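You operate a simulated robot arm through the tools that you are given. There is no shell and no other tool.

You are at the controls of a simulated robot arm. One attempt, no reset.

TASK
Send the carton with blue band down the rollers and wipe the dark smear off the deck.
Fine: use the pad with green band and put it back; shut the carton gate again; other cartons stay. What is to be rubbed or washed off counts as gone when no trace of it is left.

It is judged by the outcome, as a careful person would: the job done as asked, and still so three seconds after it is handed in. It fails if anything else is knocked over, pushed out of place, dropped, spilled or broken.

THE ROBOT
A 7-joint arm with a two-finger parallel gripper, fixed in place. Base frame: the origin is at the foot of the arm, x ahead of it, y to its left, z up. Readings come in m, rad, newtons and seconds.
Its first joint turns from -2.897 to 2.897 rad. Payload 4.4 kg.
Tool frame: the origin (TCP) lies between the finger pads and is the grasp point; the fingertips stand 0.023 m ahead of it; z points along the fingers, y is the line along which they close. Largest opening 0.094 m; finger width 0.038, thickness 0.01; the body of the gripper, 0.054 by 0.096 m, starts 0.039 m behind the TCP.
Orientation is that of the tool frame in the base frame, as a unit quaternion [w, x, y, z]. With the fingers straight down and closing along the base's y, the tool's x points along the base's -x, its y along +y and its z along -z.

THE INTERFACE
- The arm moves only by the tool send_rows. Its argument "targets" is one flat list of numbers, 7 for each row, row after row: the shift along the tool's x, y, z in cm, then the turn, a rotation vector about the tool's x, y, z in rad, then the closure, from 0 (fully open) to 1 (shut). In form: [dx, dy, dz, rx, ry, rz, claw, dx, dy, dz, rx, ry, rz, claw, ...]. A call has 1 to 20 rows; each row shifts and turns the commanded pose from where the row before left it, along the tool's axes as they then stand. Rows are played at 5 a second. More than 0.05 m and 0.15 rad between two rows, or a gripper value outside its range, and nothing of the call is played. Where a pose cannot be reached the arm comes as near as it can. A force on the tool above 90 N (or 10 N above the force at the start of the call, whichever is more), or a blocked arm, ends the call early, and 0.2 s more pass. The fingers move at their own pace (about 0.072 m/s each) and stop on an object; they squeeze with about 21 N. The grip force told is the motor's: it shows also when the fingers shut on nothing. Time passes only in rows, and 0.2 s behind the last, so rows that do not move let the fingers close. It gives the time, the measured TCP pose, the force on the tool (base axes), the opening and the grip force at its end, in the units of the frame above (readings bear some noise), with the torque about the TCP (base axes, N m) and any sound that the robot's microphone picked up, and new pictures: "pictures" is both (left out), scene, wrist or none.
- Cameras (640 x 400 px; columns grow to the right, rows downward): "scene" is fixed at [0.0448, -0.5029, 1.5593]; the picture's right is [0.43, -0.90, 0.00], its down [-0.52, -0.25, -0.82] and it looks along [0.74, 0.35, -0.58] (base axes); focal length 277 px, centre (320, 200). "wrist" rides on the gripper at [0.086, 0.016, -0.075] in the tool frame; the picture's right is [-0.18, 0.98, 0.00], its down [-0.58, -0.11, -0.81] and it looks along [-0.79, -0.15, 0.59] (tool axes); focal length 243 px, centre (320, 200).
- pixel_to_xyz(camera, pixels): there is no depth. For up to 12 entries [column, row, z] of the newest picture of that camera ("zoom" is the newest enlarged one), the place [x, y] in the base frame at which the ray of that pixel passes the height z, good to about 0.003 m, but the place of the scene camera against the robot may be out by one fixed shift of up to 0.012 m in any direction. It takes no simulated time.
- inspect(camera, box): a new picture of the part [left, top, right, bottom] of that camera's present view, enlarged. It takes no simulated time.
- job_done(): hands the job in; it is judged then, once.

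Open the gripper and draw the arm clear of the work before you hand the job in, unless the task says otherwise.

The tools are called by a JSON object that holds its "api" and its "payload". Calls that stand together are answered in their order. send_rows: Moves the arm, as the interface text tells. Its arguments: {"type":"object","properties":{"targets":{"type":"array","items":{"type":"number"}},"pictures":{"type":"string","enum":["both","scene","wrist","none"]}},"required":["targets"]} The other tools are called the same way: pixel_to_xyz (camera, pixels) gives the place at which the rays of pixels pass given heights; inspect (camera, box) takes an enlarged picture of a part of a camera's view; job_done () hands the job in.

At the start:

```text
t: 0.0
tcp_pos: [0.7127, 0.1592, 1.3802]
tool_rot: [0.001, 0.0, 1.0, -0.001]
force: [-0.1, -0.3, 1.7]
ft_torque: [0.01, 0.0, -0.01]
gripper_width: 0.094
finger_force: 0.1
```

scene: 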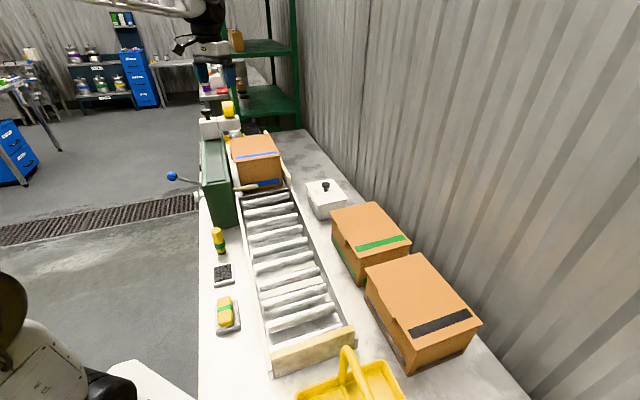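
wrist: 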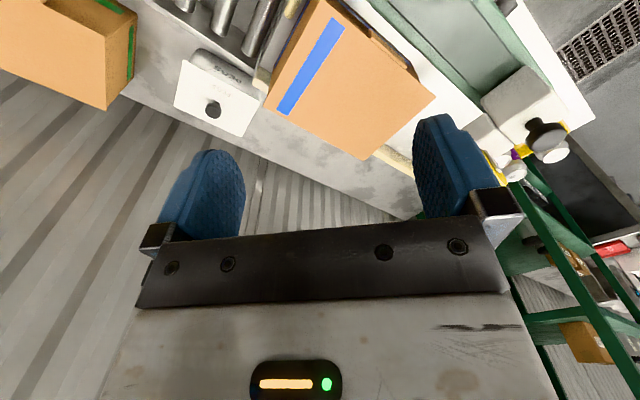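

I begin by looking closer: the blue-band carton sits at about (257,160) in the scene view with a gate near (260,185), a lever with a blue knob at (172,176), and pads at (225,312). I take enlarged pictures of these.

{"api": "inspect", "payload": {"camera": "scene", "box": [160, 90, 320, 190]}}

{"api": "inspect", "payload": {"camera": "scene", "box": [180, 210, 300, 350]}}

{"api": "inspect", "payload": {"camera": "scene", "box": [160, 140, 360, 265]}}

{"api": "inspect", "payload": {"camera": "scene", "box": [220, 260, 500, 400]}}

{"api": "inspect", "payload": {"camera": "wrist", "box": [150, 0, 640, 240]}}

```text
4.00 times, centred on (240, 140) of scene
```

zoom: 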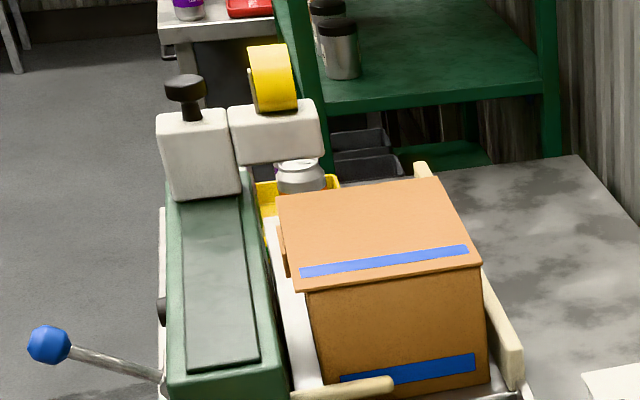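

```text
2.86 times, centred on (240, 280) of scene
```

zoom: 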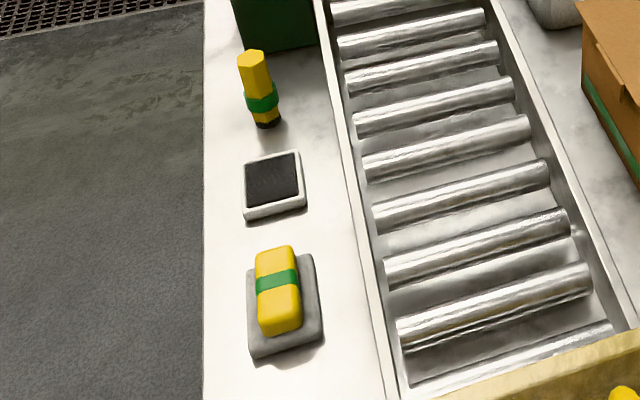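

```text
3.20 times, centred on (260, 202) of scene
```

zoom: 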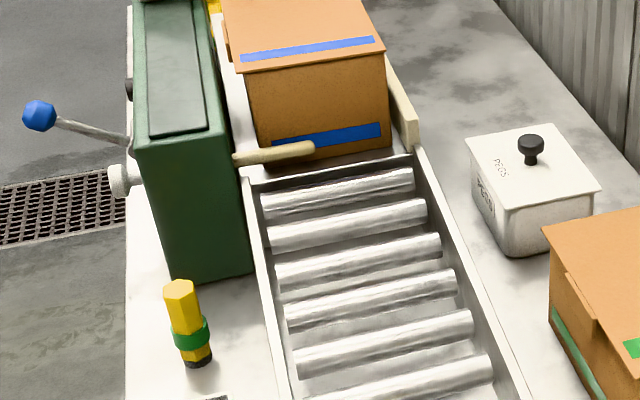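

```text
2.29 times, centred on (360, 330) of scene
```

zoom: 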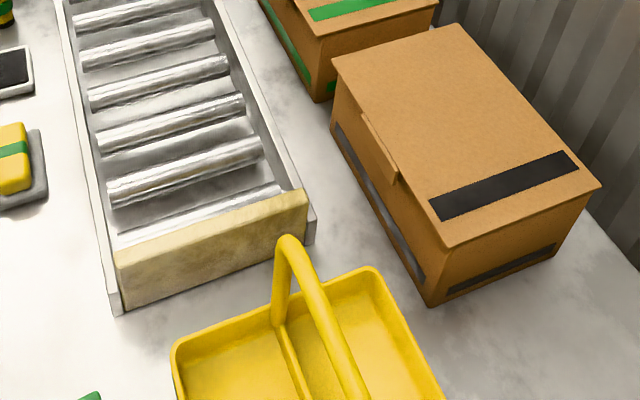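

```text
1.31 times, centred on (395, 120) of wrist
```

zoom: 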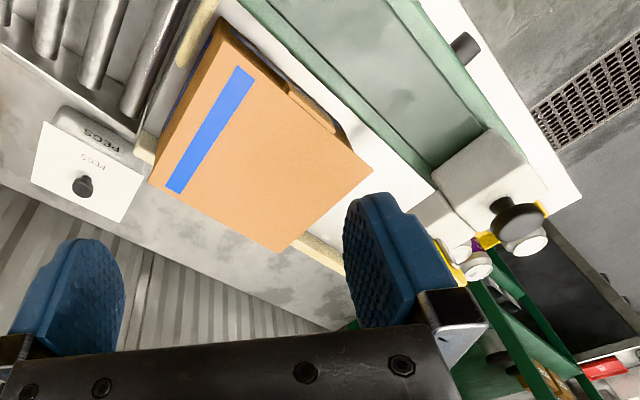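

I need the height of the table, so I cross the rays of the same points (the PEGS box knob at scene (326,186) / wrist (213,110), and the carton's band ends) from both cameras.

{"api": "pixel_to_xyz", "payload": {"camera": "scene", "pixels": [[326, 186, 0.0], [326, 186, 0.3], [326, 186, 0.6], [326, 186, 0.9], [281, 155, 0.0], [281, 155, 0.3], [281, 155, 0.6], [281, 155, 0.9], [235, 158, 0.3], [235, 158, 0.6], [235, 158, 0.9]]}}

{"api": "pixel_to_xyz", "payload": {"camera": "wrist", "pixels": [[213, 110, 0.0], [213, 110, 0.3], [213, 110, 0.6], [213, 110, 0.9], [284, 112, 0.0], [284, 112, 0.3], [284, 112, 0.6], [284, 112, 0.9], [335, 22, 0.3], [335, 22, 0.6], [335, 22, 0.9]]}}

```text
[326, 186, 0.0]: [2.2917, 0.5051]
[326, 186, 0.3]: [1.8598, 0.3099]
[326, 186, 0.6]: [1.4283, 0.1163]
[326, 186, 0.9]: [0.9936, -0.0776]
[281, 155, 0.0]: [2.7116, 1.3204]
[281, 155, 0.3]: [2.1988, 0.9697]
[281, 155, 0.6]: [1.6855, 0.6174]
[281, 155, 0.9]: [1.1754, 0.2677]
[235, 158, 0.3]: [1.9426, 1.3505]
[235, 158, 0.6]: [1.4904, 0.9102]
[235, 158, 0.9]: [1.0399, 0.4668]
```

```text
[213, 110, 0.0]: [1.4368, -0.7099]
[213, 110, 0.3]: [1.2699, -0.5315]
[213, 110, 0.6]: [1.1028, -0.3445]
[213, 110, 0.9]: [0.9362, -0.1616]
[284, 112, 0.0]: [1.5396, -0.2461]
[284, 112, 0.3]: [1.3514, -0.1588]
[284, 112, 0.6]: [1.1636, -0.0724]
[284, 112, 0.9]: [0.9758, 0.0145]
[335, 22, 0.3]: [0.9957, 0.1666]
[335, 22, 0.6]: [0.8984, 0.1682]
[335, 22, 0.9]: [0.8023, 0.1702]
```

The knob crosses at about z 0.965 and the carton top at about 1.09, so the table is near 0.87. I ask for the positions of the other items at assumed heights.

{"api": "pixel_to_xyz", "payload": {"camera": "scene", "pixels": [[226, 312, 0.9], [222, 275, 0.88], [219, 250, 0.88], [172, 176, 1.0], [198, 400, 0.87], [200, 260, 0.87], [272, 374, 0.9], [354, 340, 0.9], [250, 189, 0.95], [236, 190, 0.95], [283, 184, 0.95], [400, 370, 0.87]]}}

{"api": "pixel_to_xyz", "payload": {"camera": "wrist", "pixels": [[205, 60, 0.87], [255, 85, 0.87], [410, 200, 0.87], [590, 130, 0.87], [100, 50, 0.87], [545, 130, 1.0]]}}

```text
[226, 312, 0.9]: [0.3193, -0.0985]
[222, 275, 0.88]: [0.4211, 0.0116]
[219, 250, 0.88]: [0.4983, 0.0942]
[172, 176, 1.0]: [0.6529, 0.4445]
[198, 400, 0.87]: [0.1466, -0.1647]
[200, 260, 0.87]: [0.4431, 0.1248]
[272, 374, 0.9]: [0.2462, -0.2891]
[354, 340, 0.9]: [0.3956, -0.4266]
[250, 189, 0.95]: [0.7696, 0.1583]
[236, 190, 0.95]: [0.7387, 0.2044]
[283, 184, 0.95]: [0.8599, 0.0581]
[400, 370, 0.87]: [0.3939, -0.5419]
```

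```text
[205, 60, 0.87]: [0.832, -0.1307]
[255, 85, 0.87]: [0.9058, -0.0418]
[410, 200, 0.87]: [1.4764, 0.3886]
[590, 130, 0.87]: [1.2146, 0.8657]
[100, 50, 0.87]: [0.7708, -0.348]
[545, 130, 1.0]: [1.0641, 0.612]
```

The conveyor runs diagonally from about (0.80,0.10) to (0.32,-0.36), with the bench edge about 0.22 m from my base. I have not seen the smear yet, so I draw the arm back and tip the wrist camera further down to look for it.

{"api": "send_rows", "payload": {"targets": [4, 0, 0, 0, 0.12, 0, 0, 4, 0, 0, 0, 0.12, 0, 0, 4, 0, 0, 0, 0.12, 0, 0, 4, 0, 0, 0, 0.12, 0, 0, 4, 0, 0, 0, 0.12, 0, 0]}}

```text
t: 1.2
tcp_pos: [0.5052, 0.1553, 1.4089]
tool_rot: [-0.297, -0.001, 0.955, -0.001]
force: [0.5, -0.3, -1.2]
ft_torque: [0.03, 0.06, 0.01]
gripper_width: 0.0941
finger_force: 0.0
out of reach, approached as far as the arm can: row 5
```

scene: 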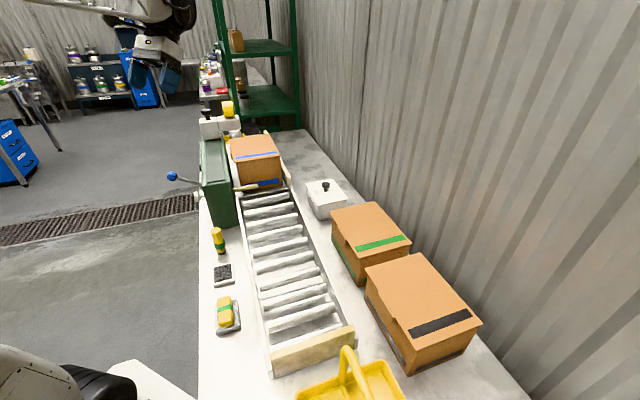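
wrist: 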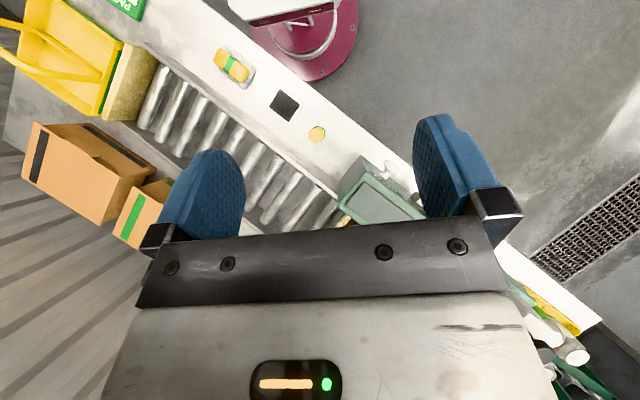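

The whole bench is in the wrist view now; a green labelled object sits at the top left (125,8). I enlarge the parts of it.

{"api": "inspect", "payload": {"camera": "wrist", "box": [0, 0, 240, 150]}}

{"api": "inspect", "payload": {"camera": "wrist", "box": [180, 20, 420, 230]}}

```text
2.67 times, centred on (120, 75) of wrist
```

zoom: 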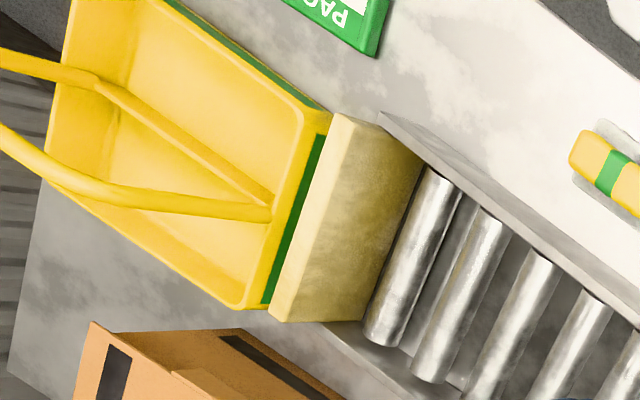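

```text
1.90 times, centred on (300, 125) of wrist
```

zoom: 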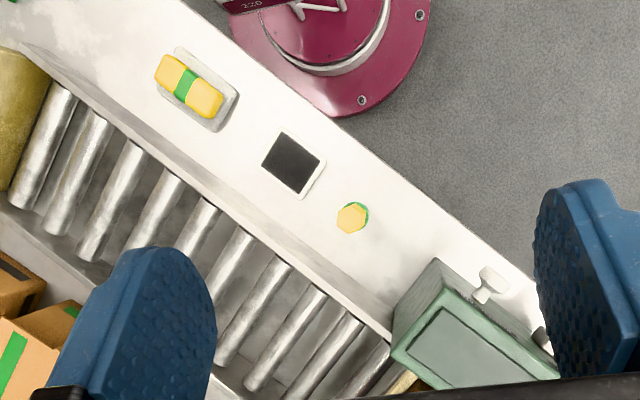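

No smear is seen in this part of the bench, so I turn the camera toward the downstream end (-x,-y) and look there.

{"api": "send_rows", "payload": {"targets": [0, -3, 0, 0, 0, 0.15, 0, 0, -3, 0, 0, 0, 0.15, 0, 0, -3, 0, 0, 0, 0.15, 0, 0, -3, 0, 0, 0, 0.15, 0, 0, -3, 0, 0, 0, 0.15, 0, 0, -3, 0, 0, 0, 0.15, 0]}}

```text
t: 2.6
tcp_pos: [0.4483, -0.0007, 1.3976]
tool_rot: [-0.266, 0.416, 0.86, -0.129]
force: [-0.6, 0.8, -0.2]
ft_torque: [0.03, 0.01, 0.03]
gripper_width: 0.0941
finger_force: 0.0
out of reach, approached as far as the arm can: row 3, 4, 5
```

scene: 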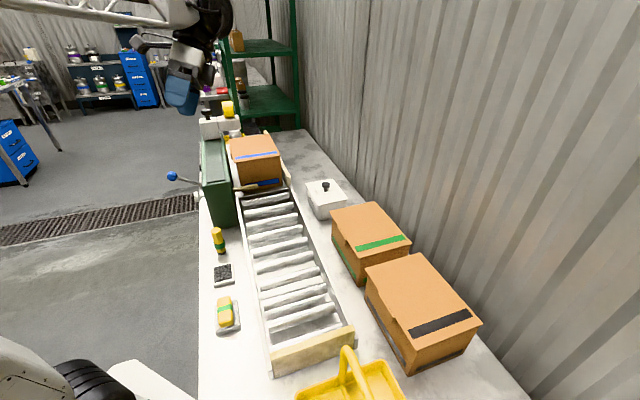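
wrist: 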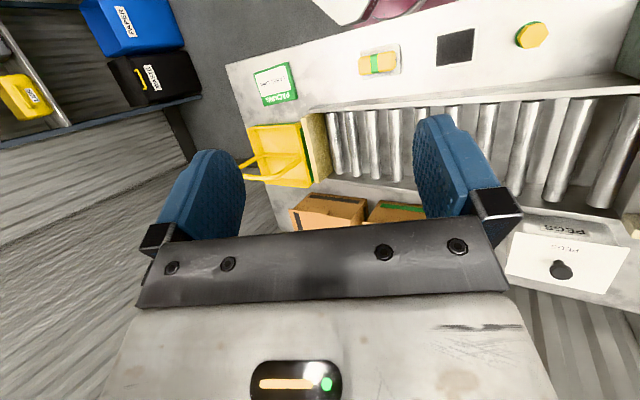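

I enlarge the downstream end and the rollers to search for the smear.

{"api": "inspect", "payload": {"camera": "wrist", "box": [220, 20, 430, 150]}}

{"api": "inspect", "payload": {"camera": "wrist", "box": [220, 100, 430, 240]}}

{"api": "inspect", "payload": {"camera": "wrist", "box": [430, 0, 640, 140]}}

{"api": "inspect", "payload": {"camera": "wrist", "box": [430, 100, 640, 300]}}

```text
3.05 times, centred on (325, 85) of wrist
```

zoom: 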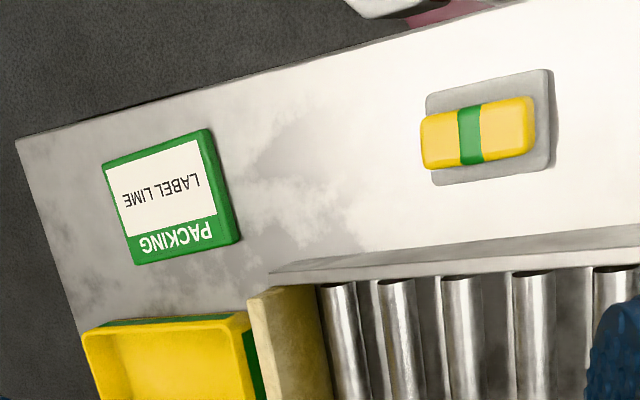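

```text
2.86 times, centred on (325, 170) of wrist
```

zoom: 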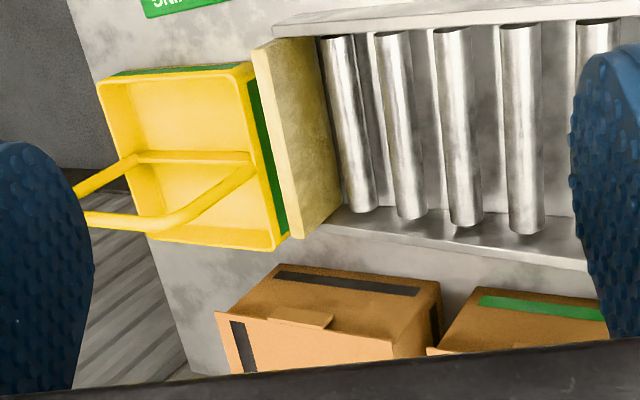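

```text
2.86 times, centred on (535, 70) of wrist
```

zoom: 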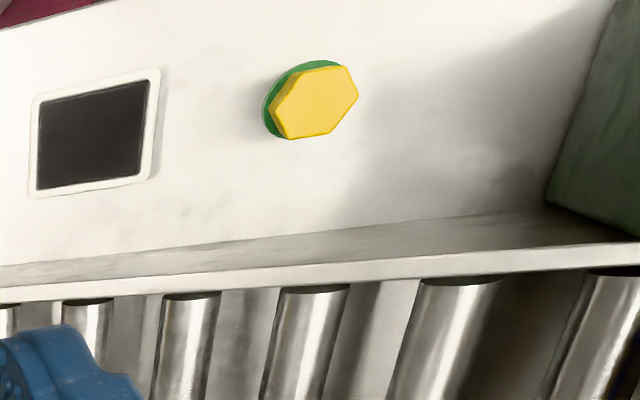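

```text
2.00 times, centred on (535, 200) of wrist
```

zoom: 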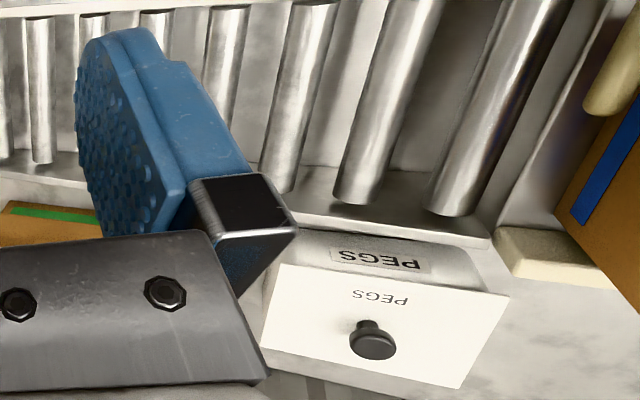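

No smear on this end either; there is a PACKING/LABEL LIME card and the dark square of a framed block at (455,47), which looks like an object. I turn back and look upstream along the rollers at the gate, carton and lever.

{"api": "send_rows", "payload": {"targets": [0, 0, 0, 0, 0, -0.15, 0, 0, 0, 0, 0, 0, -0.15, 0, 0, 0, 0, 0, 0, -0.15, 0, 0, 0, 0, 0, 0, -0.15, 0, 0, 0, 0, 0, 0, -0.15, 0, 0, 0, 0, 0, 0, -0.15, 0, 0, 0, 0, 0, -0.12, 0, 0, 0, 0, 0, 0, -0.12, 0, 0, 0, 0, 0, 0, -0.12, 0, 0, 0, 0, 0, 0, -0.12, 0, 0, 0, 0, 0, 0, -0.12, 0, 0, 0, 0, 3, 0, 0, -0.15, 0, 0, 0, 3, 0, 0, -0.15, 0, 0, 0, 3, 0, 0, -0.15, 0, 0, 0, 3, 0, 0, -0.15, 0, 0, 0, 3, 0, 0, -0.15, 0]}}

```text
t: 6.0
tcp_pos: [0.4493, 0.0001, 1.2506]
tool_rot: [0.0, -0.367, 0.93, 0.001]
force: [-0.2, -0.1, 1.6]
ft_torque: [-0.02, 0.02, -0.02]
gripper_width: 0.094
finger_force: 0.1
```

scene: 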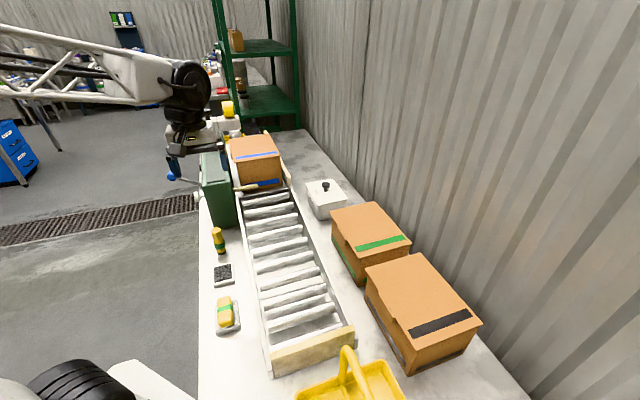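
wrist: 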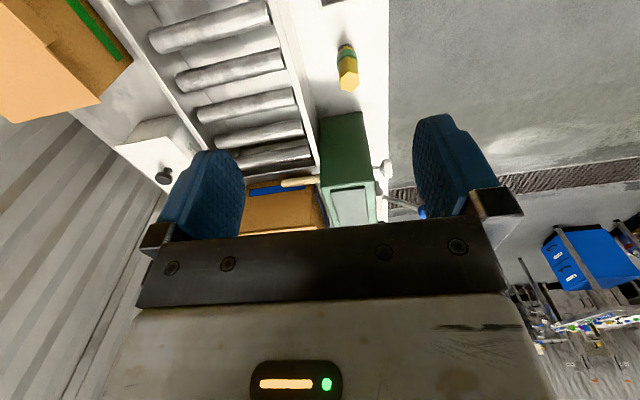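

The gate and lever are partly hidden by the gripper; I enlarge what is visible around (330,190) and then tip the camera up.

{"api": "inspect", "payload": {"camera": "wrist", "box": [230, 90, 440, 240]}}

{"api": "send_rows", "payload": {"targets": [0, 0, 0, 0, -0.12, 0, 0, 0, 0, 0, 0, -0.12, 0, 0, 0, 0, 0, 0, -0.12, 0, 0]}}

```text
2.67 times, centred on (335, 165) of wrist
```

zoom: 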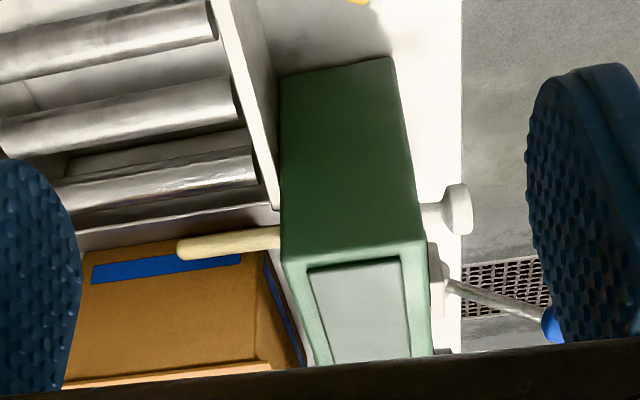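

```text
t: 6.8
tcp_pos: [0.4489, -0.0001, 1.2498]
tool_rot: [0.167, -0.36, 0.915, 0.066]
force: [0.5, -0.2, -0.1]
ft_torque: [0.01, -0.01, 0.01]
gripper_width: 0.0939
finger_force: 0.1
```

scene: 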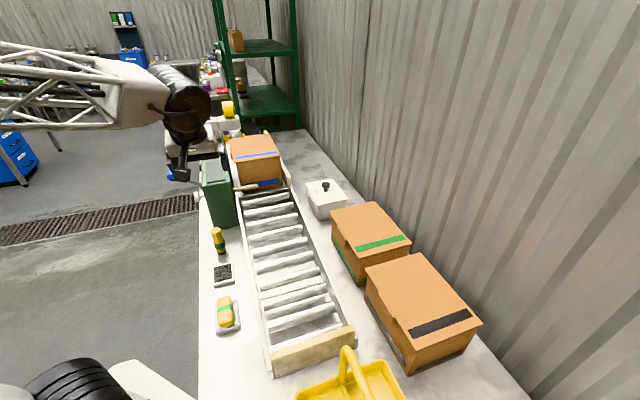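
wrist: 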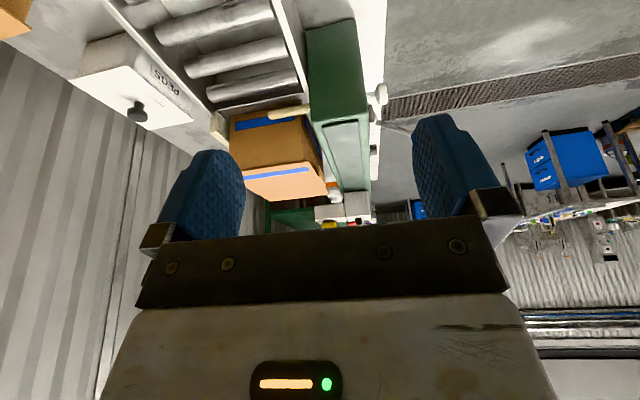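

Now the gate, green housing and upstream part are above the gripper in the wrist view. I enlarge that region.

{"api": "inspect", "payload": {"camera": "wrist", "box": [200, 60, 420, 235]}}

{"api": "inspect", "payload": {"camera": "wrist", "box": [300, 60, 440, 160]}}

{"api": "inspect", "payload": {"camera": "scene", "box": [150, 150, 240, 210]}}

```text
2.29 times, centred on (310, 148) of wrist
```

zoom: 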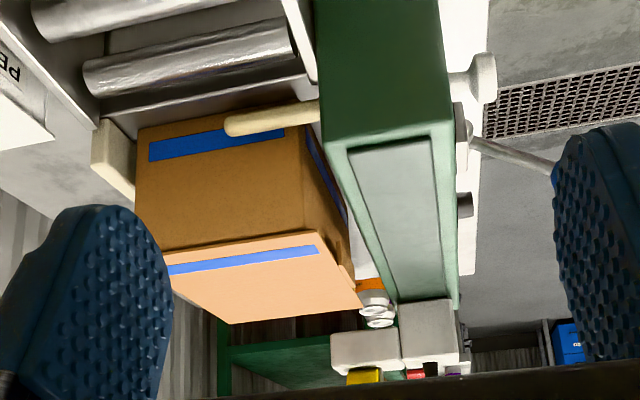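

```text
4.00 times, centred on (370, 110) of wrist
```

zoom: 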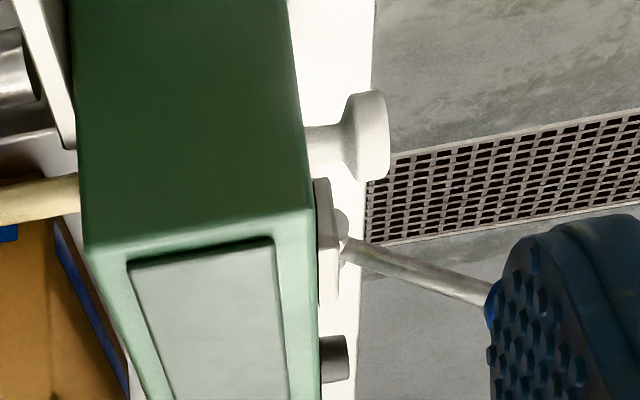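

```text
6.67 times, centred on (195, 180) of scene
```

zoom: 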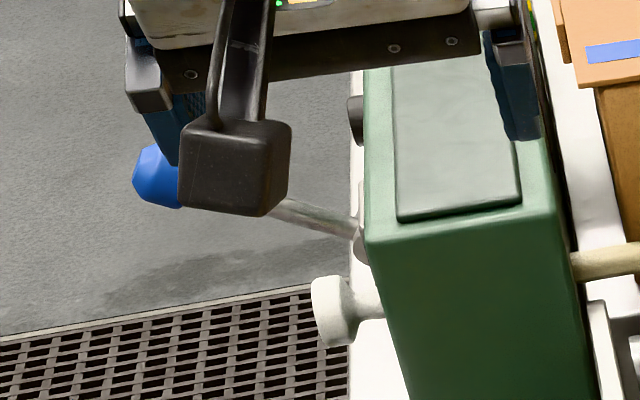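

The gate bar comes out of the green housing, whose outer face has a white T-knob, the blue-ball lever and a dark stub. I go around to look at that outer side.

{"api": "send_rows", "payload": {"targets": [0, 0, 0, 0, 0.12, 0, 0, 0, 0, 0, 0, 0.12, 0, 0, 0, 0, 0, 0, 0.12, 0, 0, 0, 4, 0, 0, 0, 0.15, 0, 0, 4, 0, 0, 0, 0.15, 0, 0, 4, 0, 0, 0, 0.15, 0, 0, 4, 0, 0, 0, 0.15, 0, 0, 4, 0, 0, 0, 0.15, 0, 0, 4, 0, 0, 0, 0, 0, 0, 4, 0, 0, 0, 0, 0, 0, 4, 0, 0, 0, 0, 0, 0, 4, 0, 0, 0, 0, 0]}}

```text
t: 9.4
tcp_pos: [0.3641, 0.3368, 1.2506]
tool_rot: [0.001, 0.001, 1.0, 0.001]
force: [0.5, -0.1, -1.2]
ft_torque: [-0.01, -0.01, 0.02]
gripper_width: 0.0942
finger_force: 0.0
```

scene: 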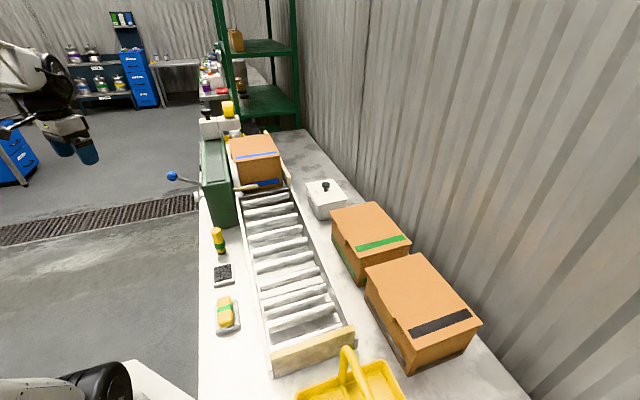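
wrist: 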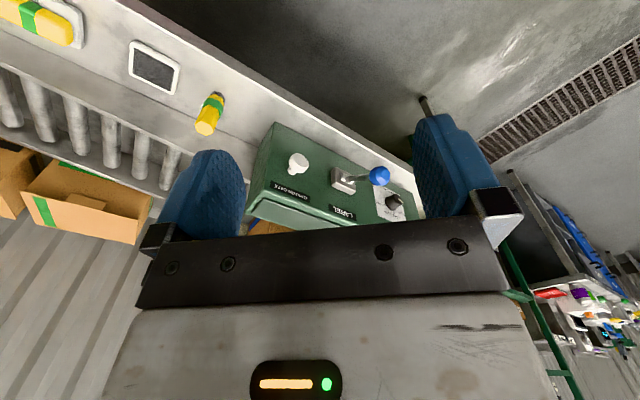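

There are labels on the outer face of the green housing: one by the white knob (290,190), one by the lever (343,212), and a dial by the dark knob (393,203). I enlarge it.

{"api": "inspect", "payload": {"camera": "wrist", "box": [240, 115, 420, 235]}}

{"api": "inspect", "payload": {"camera": "wrist", "box": [265, 145, 345, 200]}}

{"api": "inspect", "payload": {"camera": "wrist", "box": [320, 160, 420, 230]}}

```text
3.33 times, centred on (330, 175) of wrist
```

zoom: 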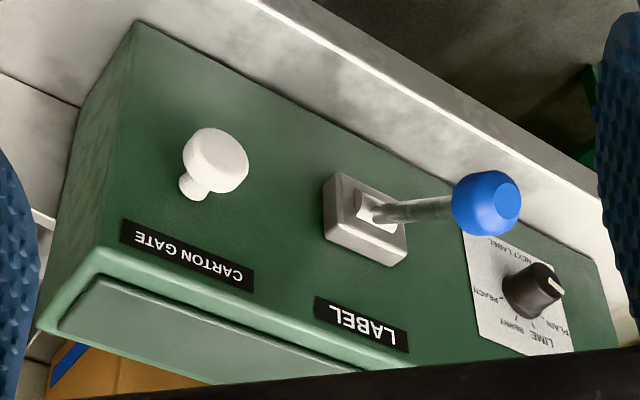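

```text
7.27 times, centred on (305, 172) of wrist
```

zoom: 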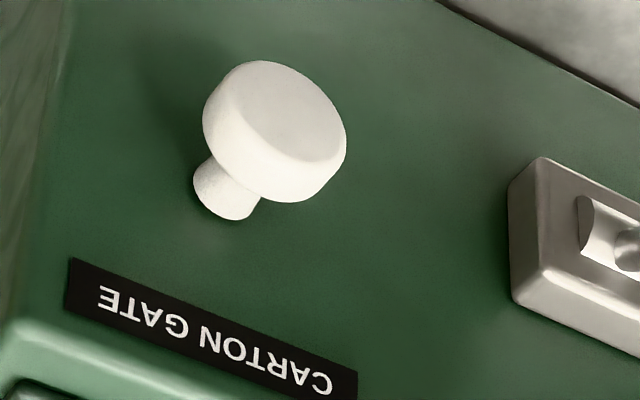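

```text
5.71 times, centred on (370, 195) of wrist
```

zoom: 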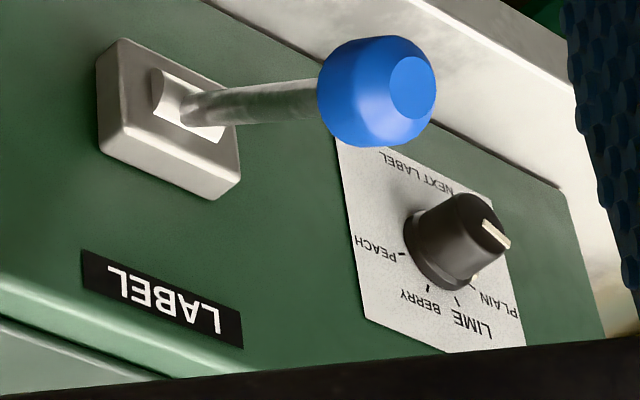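

The labels read: white pull knob = CARTON GATE, blue lever = LABEL (leave), dial = NEXT LABEL (leave). So I need to pull the white knob. Before that I look for the smear once more in the scene view.

{"api": "inspect", "payload": {"camera": "scene", "box": [200, 90, 350, 190]}}

{"api": "inspect", "payload": {"camera": "scene", "box": [220, 170, 360, 270]}}

{"api": "inspect", "payload": {"camera": "scene", "box": [190, 300, 350, 400]}}

{"api": "inspect", "payload": {"camera": "scene", "box": [400, 300, 560, 400]}}

{"api": "inspect", "payload": {"camera": "wrist", "box": [0, 0, 240, 150]}}

```text
4.00 times, centred on (275, 140) of scene
```

zoom: 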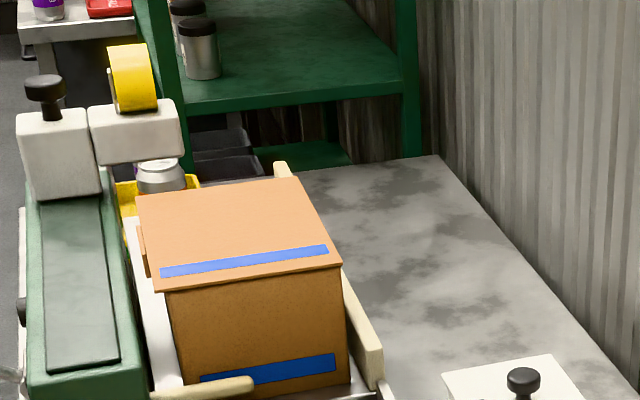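

```text
4.00 times, centred on (290, 220) of scene
```

zoom: 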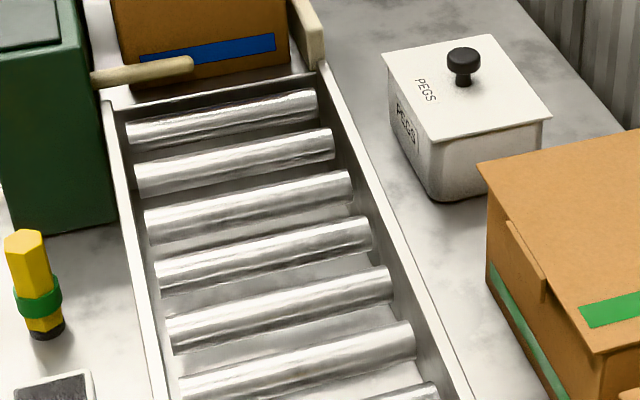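

```text
4.00 times, centred on (270, 350) of scene
```

zoom: 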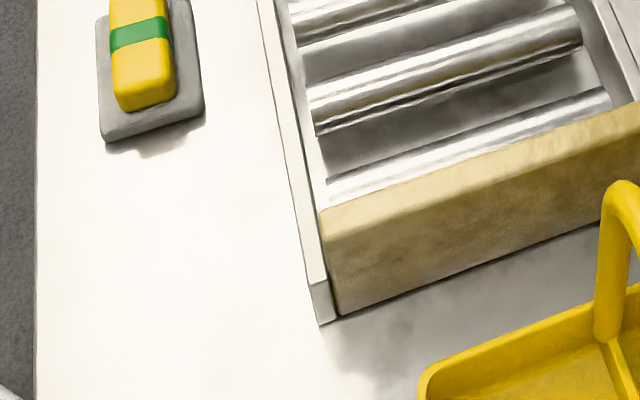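

```text
4.00 times, centred on (480, 350) of scene
```

zoom: 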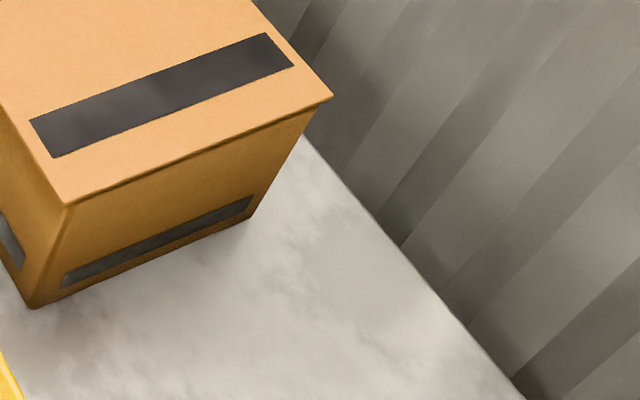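

```text
2.67 times, centred on (120, 75) of wrist
```

zoom: 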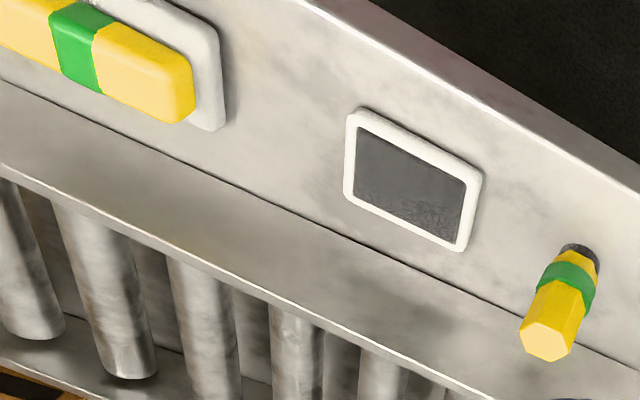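

The carton stands on a flat plate upstream of the rollers, so the smear may well be under it. I locate the CARTON GATE knob by crossing the rays from both cameras.

{"api": "pixel_to_xyz", "payload": {"camera": "wrist", "pixels": [[301, 159, 0.9], [301, 159, 0.95], [301, 159, 1.0], [295, 170, 0.9], [295, 170, 1.0], [378, 176, 0.95], [378, 176, 1.05], [279, 124, 0.87], [252, 209, 1.0], [252, 209, 1.1], [410, 181, 0.87], [394, 200, 0.95]]}}

{"api": "pixel_to_xyz", "payload": {"camera": "scene", "pixels": [[198, 196, 0.9], [198, 196, 0.95], [198, 196, 1.0], [172, 176, 0.95], [172, 176, 1.05], [214, 227, 0.87], [238, 222, 0.87], [203, 186, 1.0], [203, 186, 1.1], [230, 179, 1.0], [230, 179, 1.1]]}}

```text
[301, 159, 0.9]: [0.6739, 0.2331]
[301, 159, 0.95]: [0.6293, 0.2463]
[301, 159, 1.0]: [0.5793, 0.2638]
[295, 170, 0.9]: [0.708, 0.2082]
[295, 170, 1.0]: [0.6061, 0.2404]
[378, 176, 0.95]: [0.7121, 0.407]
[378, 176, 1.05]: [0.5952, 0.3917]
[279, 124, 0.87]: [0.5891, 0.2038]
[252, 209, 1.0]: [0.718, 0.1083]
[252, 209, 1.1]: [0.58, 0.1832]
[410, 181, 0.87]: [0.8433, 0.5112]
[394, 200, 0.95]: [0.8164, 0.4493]
```

```text
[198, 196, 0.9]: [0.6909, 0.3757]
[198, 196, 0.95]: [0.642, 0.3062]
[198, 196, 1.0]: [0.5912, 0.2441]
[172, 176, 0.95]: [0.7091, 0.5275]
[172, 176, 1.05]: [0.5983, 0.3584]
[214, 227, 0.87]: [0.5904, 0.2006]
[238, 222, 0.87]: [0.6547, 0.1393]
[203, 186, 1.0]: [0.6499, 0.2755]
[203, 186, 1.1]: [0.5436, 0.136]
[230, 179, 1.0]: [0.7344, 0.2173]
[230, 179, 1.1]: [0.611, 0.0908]
```

Crossing rays puts the knob near (0.592,0.259,0.987), about 4 cm out from the housing's face, and the lever's ball at (0.621,0.395,1.03). I move to stand off outside and above the knob with the fingers set to close along the bench, to measure it closer.

{"api": "send_rows", "payload": {"targets": [-3.95, -0.2, 3.25, 0, 0, 0, 0, -3.95, -0.2, 3.25, 0, 0, 0, 0, -3.95, -0.2, 3.25, 0, 0, 0, 0, -3.95, -0.2, 3.25, 0, 0, 0, 0, 0, 0, 0, 0, 0, 0.132, 0, 0, 0, 0, 0, 0, 0.132, 0, 0, 0, 0, 0, 0, 0.132, 0, 0, 0, 0, 0, 0, 0.132, 0, 0, 0, 0, 0, 0, 0.132, 0, 0, 0, 0, 0, 0, 0.132, 0]}}

```text
refused: row 1 steps farther than a row can; nothing moved
```

That row was slightly too long; I split it into five shorter steps.

{"api": "send_rows", "payload": {"targets": [-3.16, -0.15, 2.6, 0, 0, 0, 0, -3.16, -0.15, 2.6, 0, 0, 0, 0, -3.16, -0.15, 2.6, 0, 0, 0, 0, -3.16, -0.15, 2.6, 0, 0, 0, 0, -3.16, -0.15, 2.6, 0, 0, 0, 0, 0, 0, 0, 0, 0, 0.132, 0, 0, 0, 0, 0, 0, 0.132, 0, 0, 0, 0, 0, 0, 0.132, 0, 0, 0, 0, 0, 0, 0.132, 0, 0, 0, 0, 0, 0, 0.132, 0, 0, 0, 0, 0, 0, 0.132, 0]}}

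```text
t: 11.8
tcp_pos: [0.5213, 0.3282, 1.1199]
tool_rot: [0.0, 0.387, 0.922, 0.0]
force: [-1.0, 0.0, 0.2]
ft_torque: [0.01, 0.0, 0.02]
gripper_width: 0.094
finger_force: 0.1
```

scene: 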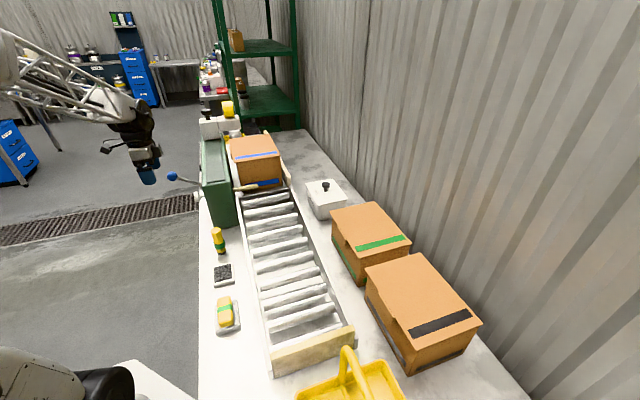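
wrist: 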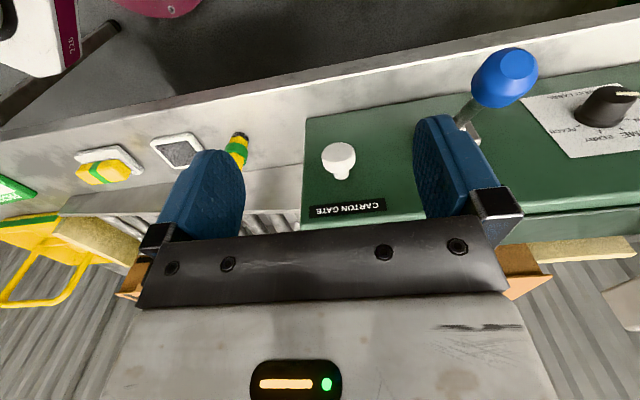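

The knob is now in clear view at (338,155), with its stem at (341,172) and the lever ball at (504,78). I cross this ray with the earlier one.

{"api": "pixel_to_xyz", "payload": {"camera": "wrist", "pixels": [[338, 153, 0.95], [338, 153, 1.0], [342, 174, 0.95], [342, 174, 1.0], [504, 78, 1.0], [504, 78, 1.05], [305, 117, 0.87], [302, 224, 1.0], [302, 224, 1.05], [463, 122, 0.98], [322, 157, 1.0], [355, 154, 1.0]]}}

{"api": "inspect", "payload": {"camera": "wrist", "box": [280, 100, 420, 240]}}

{"api": "inspect", "payload": {"camera": "wrist", "box": [440, 30, 640, 180]}}

```text
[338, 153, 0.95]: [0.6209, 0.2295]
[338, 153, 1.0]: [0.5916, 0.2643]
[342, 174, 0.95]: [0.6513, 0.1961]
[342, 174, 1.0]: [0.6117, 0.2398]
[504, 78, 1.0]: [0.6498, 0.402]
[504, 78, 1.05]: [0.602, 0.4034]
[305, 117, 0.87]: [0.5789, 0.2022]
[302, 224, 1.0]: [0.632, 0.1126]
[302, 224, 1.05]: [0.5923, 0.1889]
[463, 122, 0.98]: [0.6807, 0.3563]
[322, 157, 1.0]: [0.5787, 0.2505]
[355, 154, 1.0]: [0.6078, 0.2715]
```

```text
2.86 times, centred on (350, 170) of wrist
```

zoom: 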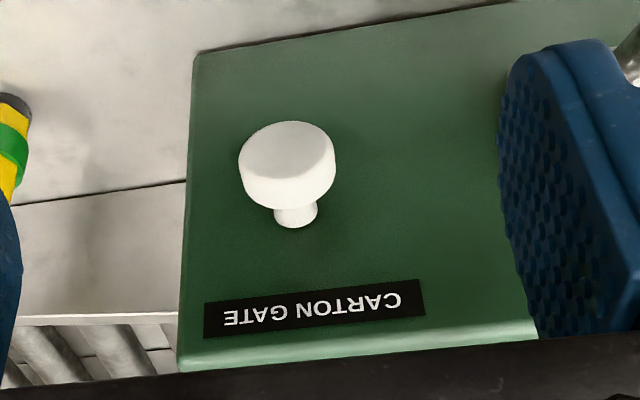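

```text
2.67 times, centred on (540, 105) of wrist
```

zoom: 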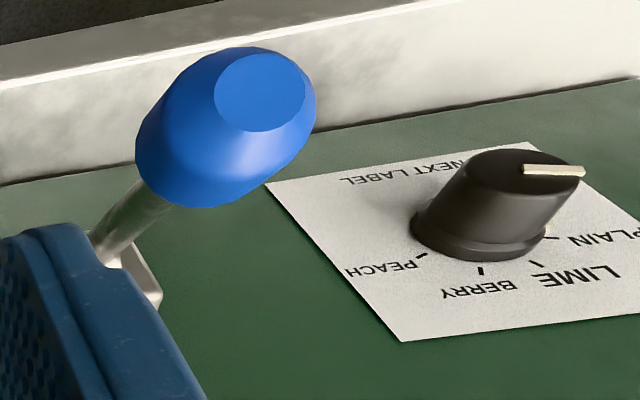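

The knob head is about 3.9 cm wide at roughly (0.600,0.254,0.982), and the housing top is at about 1.06. I tip the tool 0.5 rad so it comes at the knob from outside, clear of the housing, and go in part of the way.

{"api": "send_rows", "payload": {"targets": [0, 0, 0, 0, -0.125, 0, 0, 0, 0, 0, 0, -0.125, 0, 0, 0, 0, 0, 0, -0.125, 0, 0, 0, 0, 0, 0, -0.125, 0, 0, -0.6, 0.15, 3, 0, 0, 0, 0, -0.6, 0.15, 3, 0, 0, 0, 0, -0.6, 0.15, 3, 0, 0, 0, 0]}}

```text
t: 13.4
tcp_pos: [0.5666, 0.2904, 1.0475]
tool_rot: [0.229, 0.374, 0.894, -0.096]
force: [-0.8, -0.8, 0.3]
ft_torque: [0.0, 0.01, 0.04]
gripper_width: 0.094
finger_force: 0.1
```

scene: 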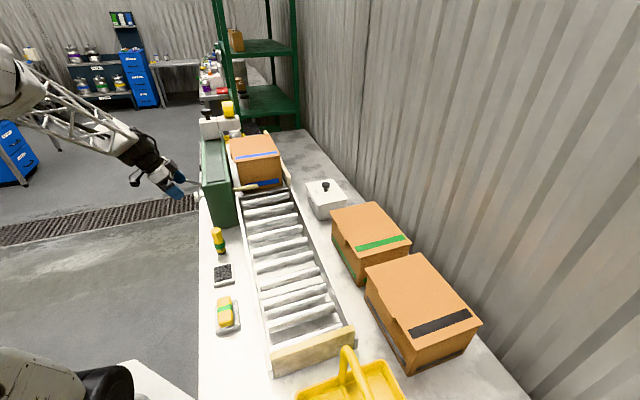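
wrist: 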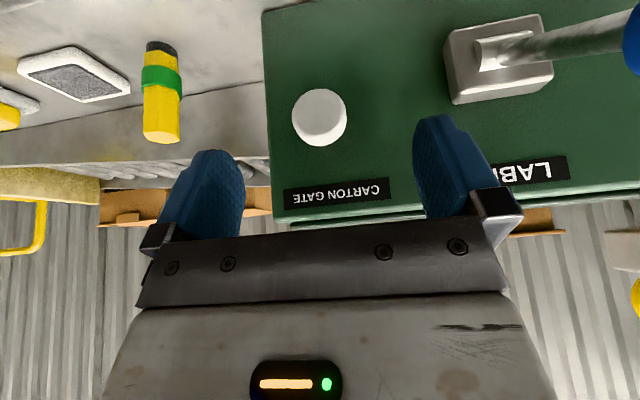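

The knob at (319,117) is well centred between the fingers. I refine its place from this nearer view.

{"api": "pixel_to_xyz", "payload": {"camera": "wrist", "pixels": [[319, 118, 0.96], [319, 118, 0.98], [319, 118, 1.0], [262, 10, 0.87], [500, 58, 0.98], [293, 117, 0.98], [347, 117, 0.98]]}}

{"api": "inspect", "payload": {"camera": "wrist", "box": [250, 70, 410, 170]}}

```text
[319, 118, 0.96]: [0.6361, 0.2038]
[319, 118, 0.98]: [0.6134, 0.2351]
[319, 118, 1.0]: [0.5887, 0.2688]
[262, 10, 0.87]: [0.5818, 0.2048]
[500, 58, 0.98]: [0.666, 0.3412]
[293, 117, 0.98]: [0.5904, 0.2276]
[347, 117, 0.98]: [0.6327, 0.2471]
```

```text
4.00 times, centred on (330, 120) of wrist
```

zoom: 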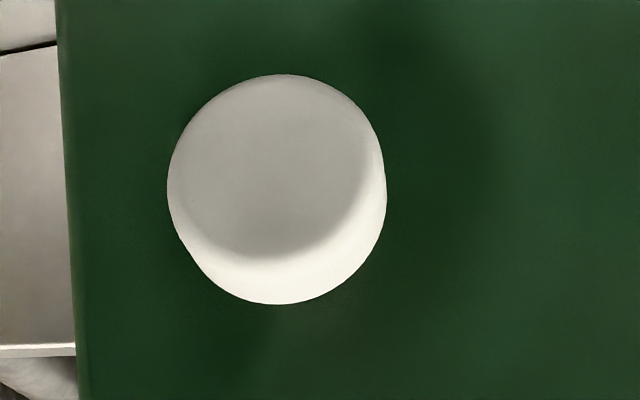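

The knob's outer face is at about (0.599,0.257,0.988). I move in the last 7 cm along the tool so the pads straddle it.

{"api": "send_rows", "payload": {"targets": [-0.13, 0, 2.4, 0, 0, 0, 0, -0.13, 0, 2.4, 0, 0, 0, 0, -0.12, 0, 2.4, 0, 0, 0, 0]}}

```text
t: 14.2
tcp_pos: [0.5929, 0.264, 0.9865]
tool_rot: [0.227, 0.374, 0.894, -0.096]
force: [0.4, -0.4, 0.0]
ft_torque: [0.0, -0.02, 0.01]
gripper_width: 0.094
finger_force: 0.1
```

scene: 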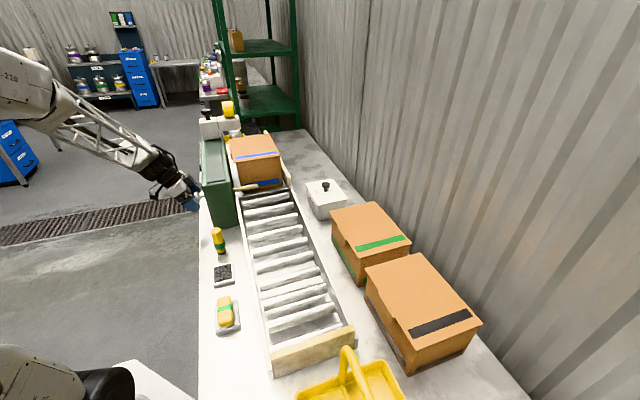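
wrist: 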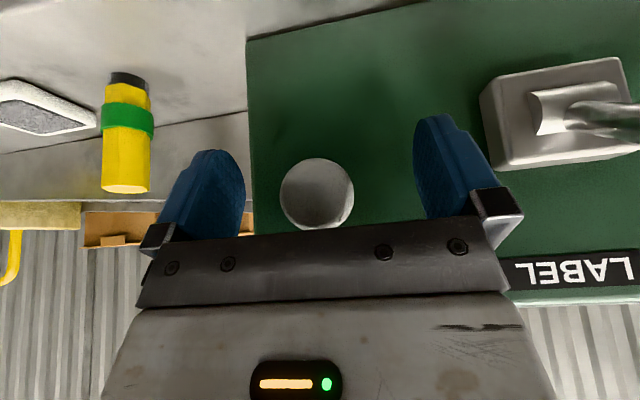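

The knob at (317,193) lies between the pads next to the TCP point. I close the fingers on it.

{"api": "send_rows", "payload": {"targets": [0, 0, 0, 0, 0, 0, 1, 0, 0, 0, 0, 0, 0, 1, 0, 0, 0, 0, 0, 0, 1, 0, 0, 0, 0, 0, 0, 1], "pictures": "wrist"}}

```text
t: 15.2
tcp_pos: [0.5929, 0.2635, 0.9868]
tool_rot: [0.227, 0.374, 0.894, -0.095]
force: [-29.3, -30.7, 4.9]
ft_torque: [-0.11, -0.2, -0.68]
gripper_width: 0.0426
finger_force: 21.2
```

wrist: 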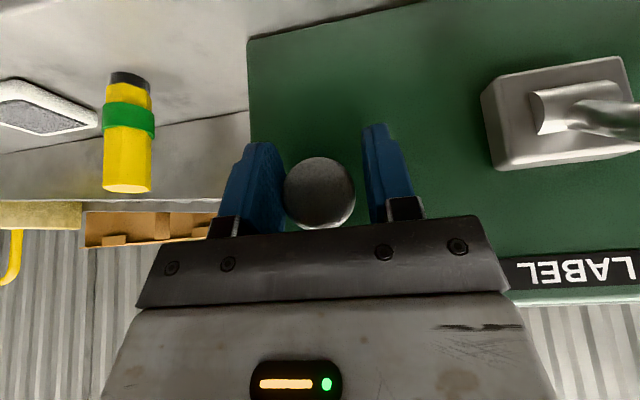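

The left pad touched first (42 N sideways), the right one still has a small gap at (360,190). I shift 2 mm toward the left pad to centre the grip.

{"api": "send_rows", "payload": {"targets": [0, -0.2, 0, 0, 0, 0, 1, 0, 0, 0, 0, 0, 0, 1, 0, 0, 0, 0, 0, 0, 1], "pictures": "wrist"}}

```text
t: 16.0
tcp_pos: [0.591, 0.2623, 0.9876]
tool_rot: [0.228, 0.373, 0.894, -0.096]
force: [-28.6, -29.5, -4.2]
ft_torque: [0.19, -0.14, -0.68]
gripper_width: 0.0391
finger_force: 21.0
```

wrist: 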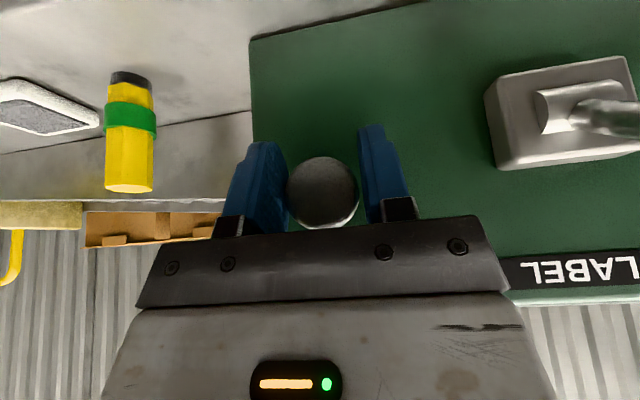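

The sideways force remains and a sliver of gap is left; I shift a further 1.5 mm.

{"api": "send_rows", "payload": {"targets": [0, -0.15, 0, 0, 0, 0, 1, 0, 0, 0, 0, 0, 0, 1], "pictures": "wrist"}}

```text
t: 16.6
tcp_pos: [0.5896, 0.261, 0.9871]
tool_rot: [0.228, 0.373, 0.894, -0.095]
force: [-22.8, -22.2, -11.5]
ft_torque: [0.36, -0.01, -0.46]
gripper_width: 0.0372
finger_force: 44.9
```

wrist: 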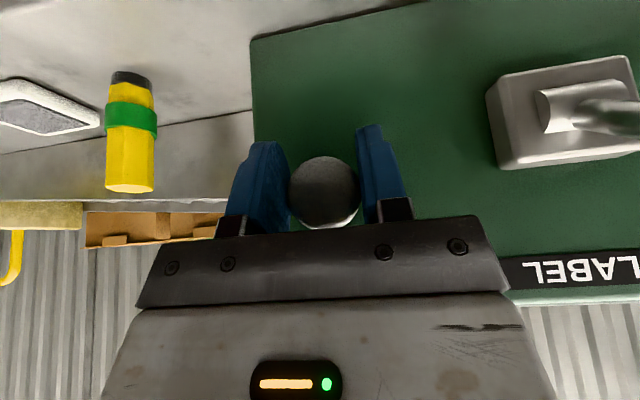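

Grip force is up to 45 N, so both pads now touch; I ease another 1 mm over to relieve the side load.

{"api": "send_rows", "payload": {"targets": [0, -0.1, 0, 0, 0, 0, 1, 0, 0, 0, 0, 0, 0, 1], "pictures": "none"}}

```text
t: 17.2
tcp_pos: [0.5913, 0.2625, 0.9868]
tool_rot: [0.228, 0.373, 0.894, -0.094]
force: [4.5, 4.9, -30.1]
ft_torque: [0.48, 0.42, 0.2]
gripper_width: 0.0369
finger_force: 44.9
```

The side load is gone (about 45 N grip, both pads on). Now I pull the knob straight out from the housing, 3 cm first.

{"api": "send_rows", "payload": {"targets": [0.92, 0, -0.39, 0, 0, 0, 1, 0.878, 0, -0.479, 0, 0, 0, 1, 0.878, 0, -0.479, 0, 0, 0, 1]}}

```text
t: 18.0
tcp_pos: [0.5688, 0.2829, 0.987]
tool_rot: [0.229, 0.374, 0.894, -0.095]
force: [0.5, -0.6, 0.0]
ft_torque: [0.1, 0.09, -0.18]
gripper_width: 0.0368
finger_force: 45.0
```

scene: 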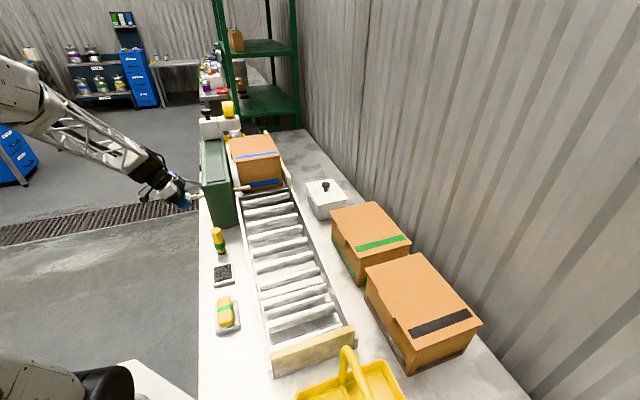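
wrist: 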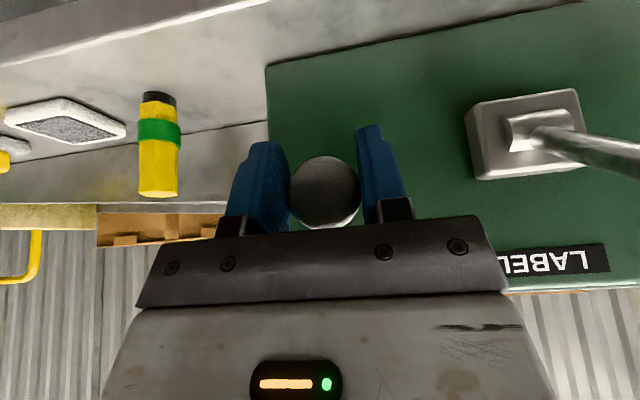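

The knob follows and the bar has drawn back (scene (240–252,187)). I keep pulling.

{"api": "send_rows", "payload": {"targets": [0.878, 0, -0.479, 0, 0, 0, 1, 0.878, 0, -0.479, 0, 0, 0, 1, 0.878, 0, -0.479, 0, 0, 0, 1]}}

{"api": "inspect", "payload": {"camera": "scene", "box": [180, 130, 320, 220]}}

```text
t: 18.8
tcp_pos: [0.5471, 0.3037, 0.9869]
tool_rot: [0.229, 0.374, 0.894, -0.096]
force: [-0.2, -2.0, 20.5]
ft_torque: [-0.22, -0.29, -0.08]
gripper_width: 0.0369
finger_force: 45.5
```

scene: 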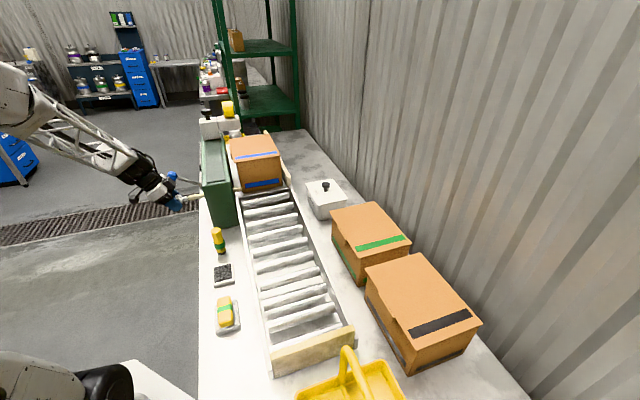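
wrist: 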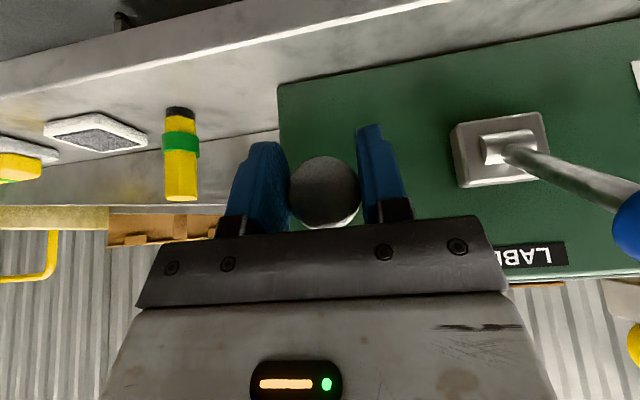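

```text
4.44 times, centred on (250, 175) of scene
```

zoom: 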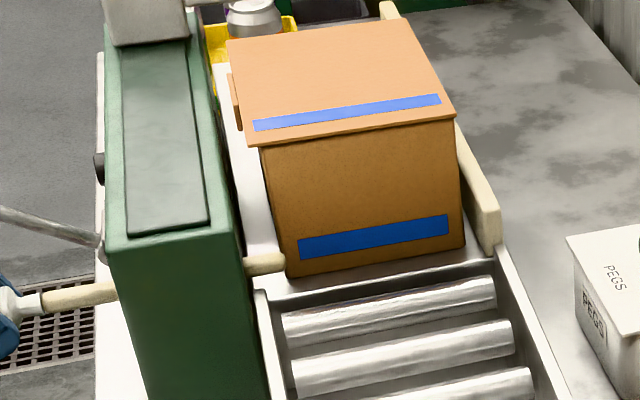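

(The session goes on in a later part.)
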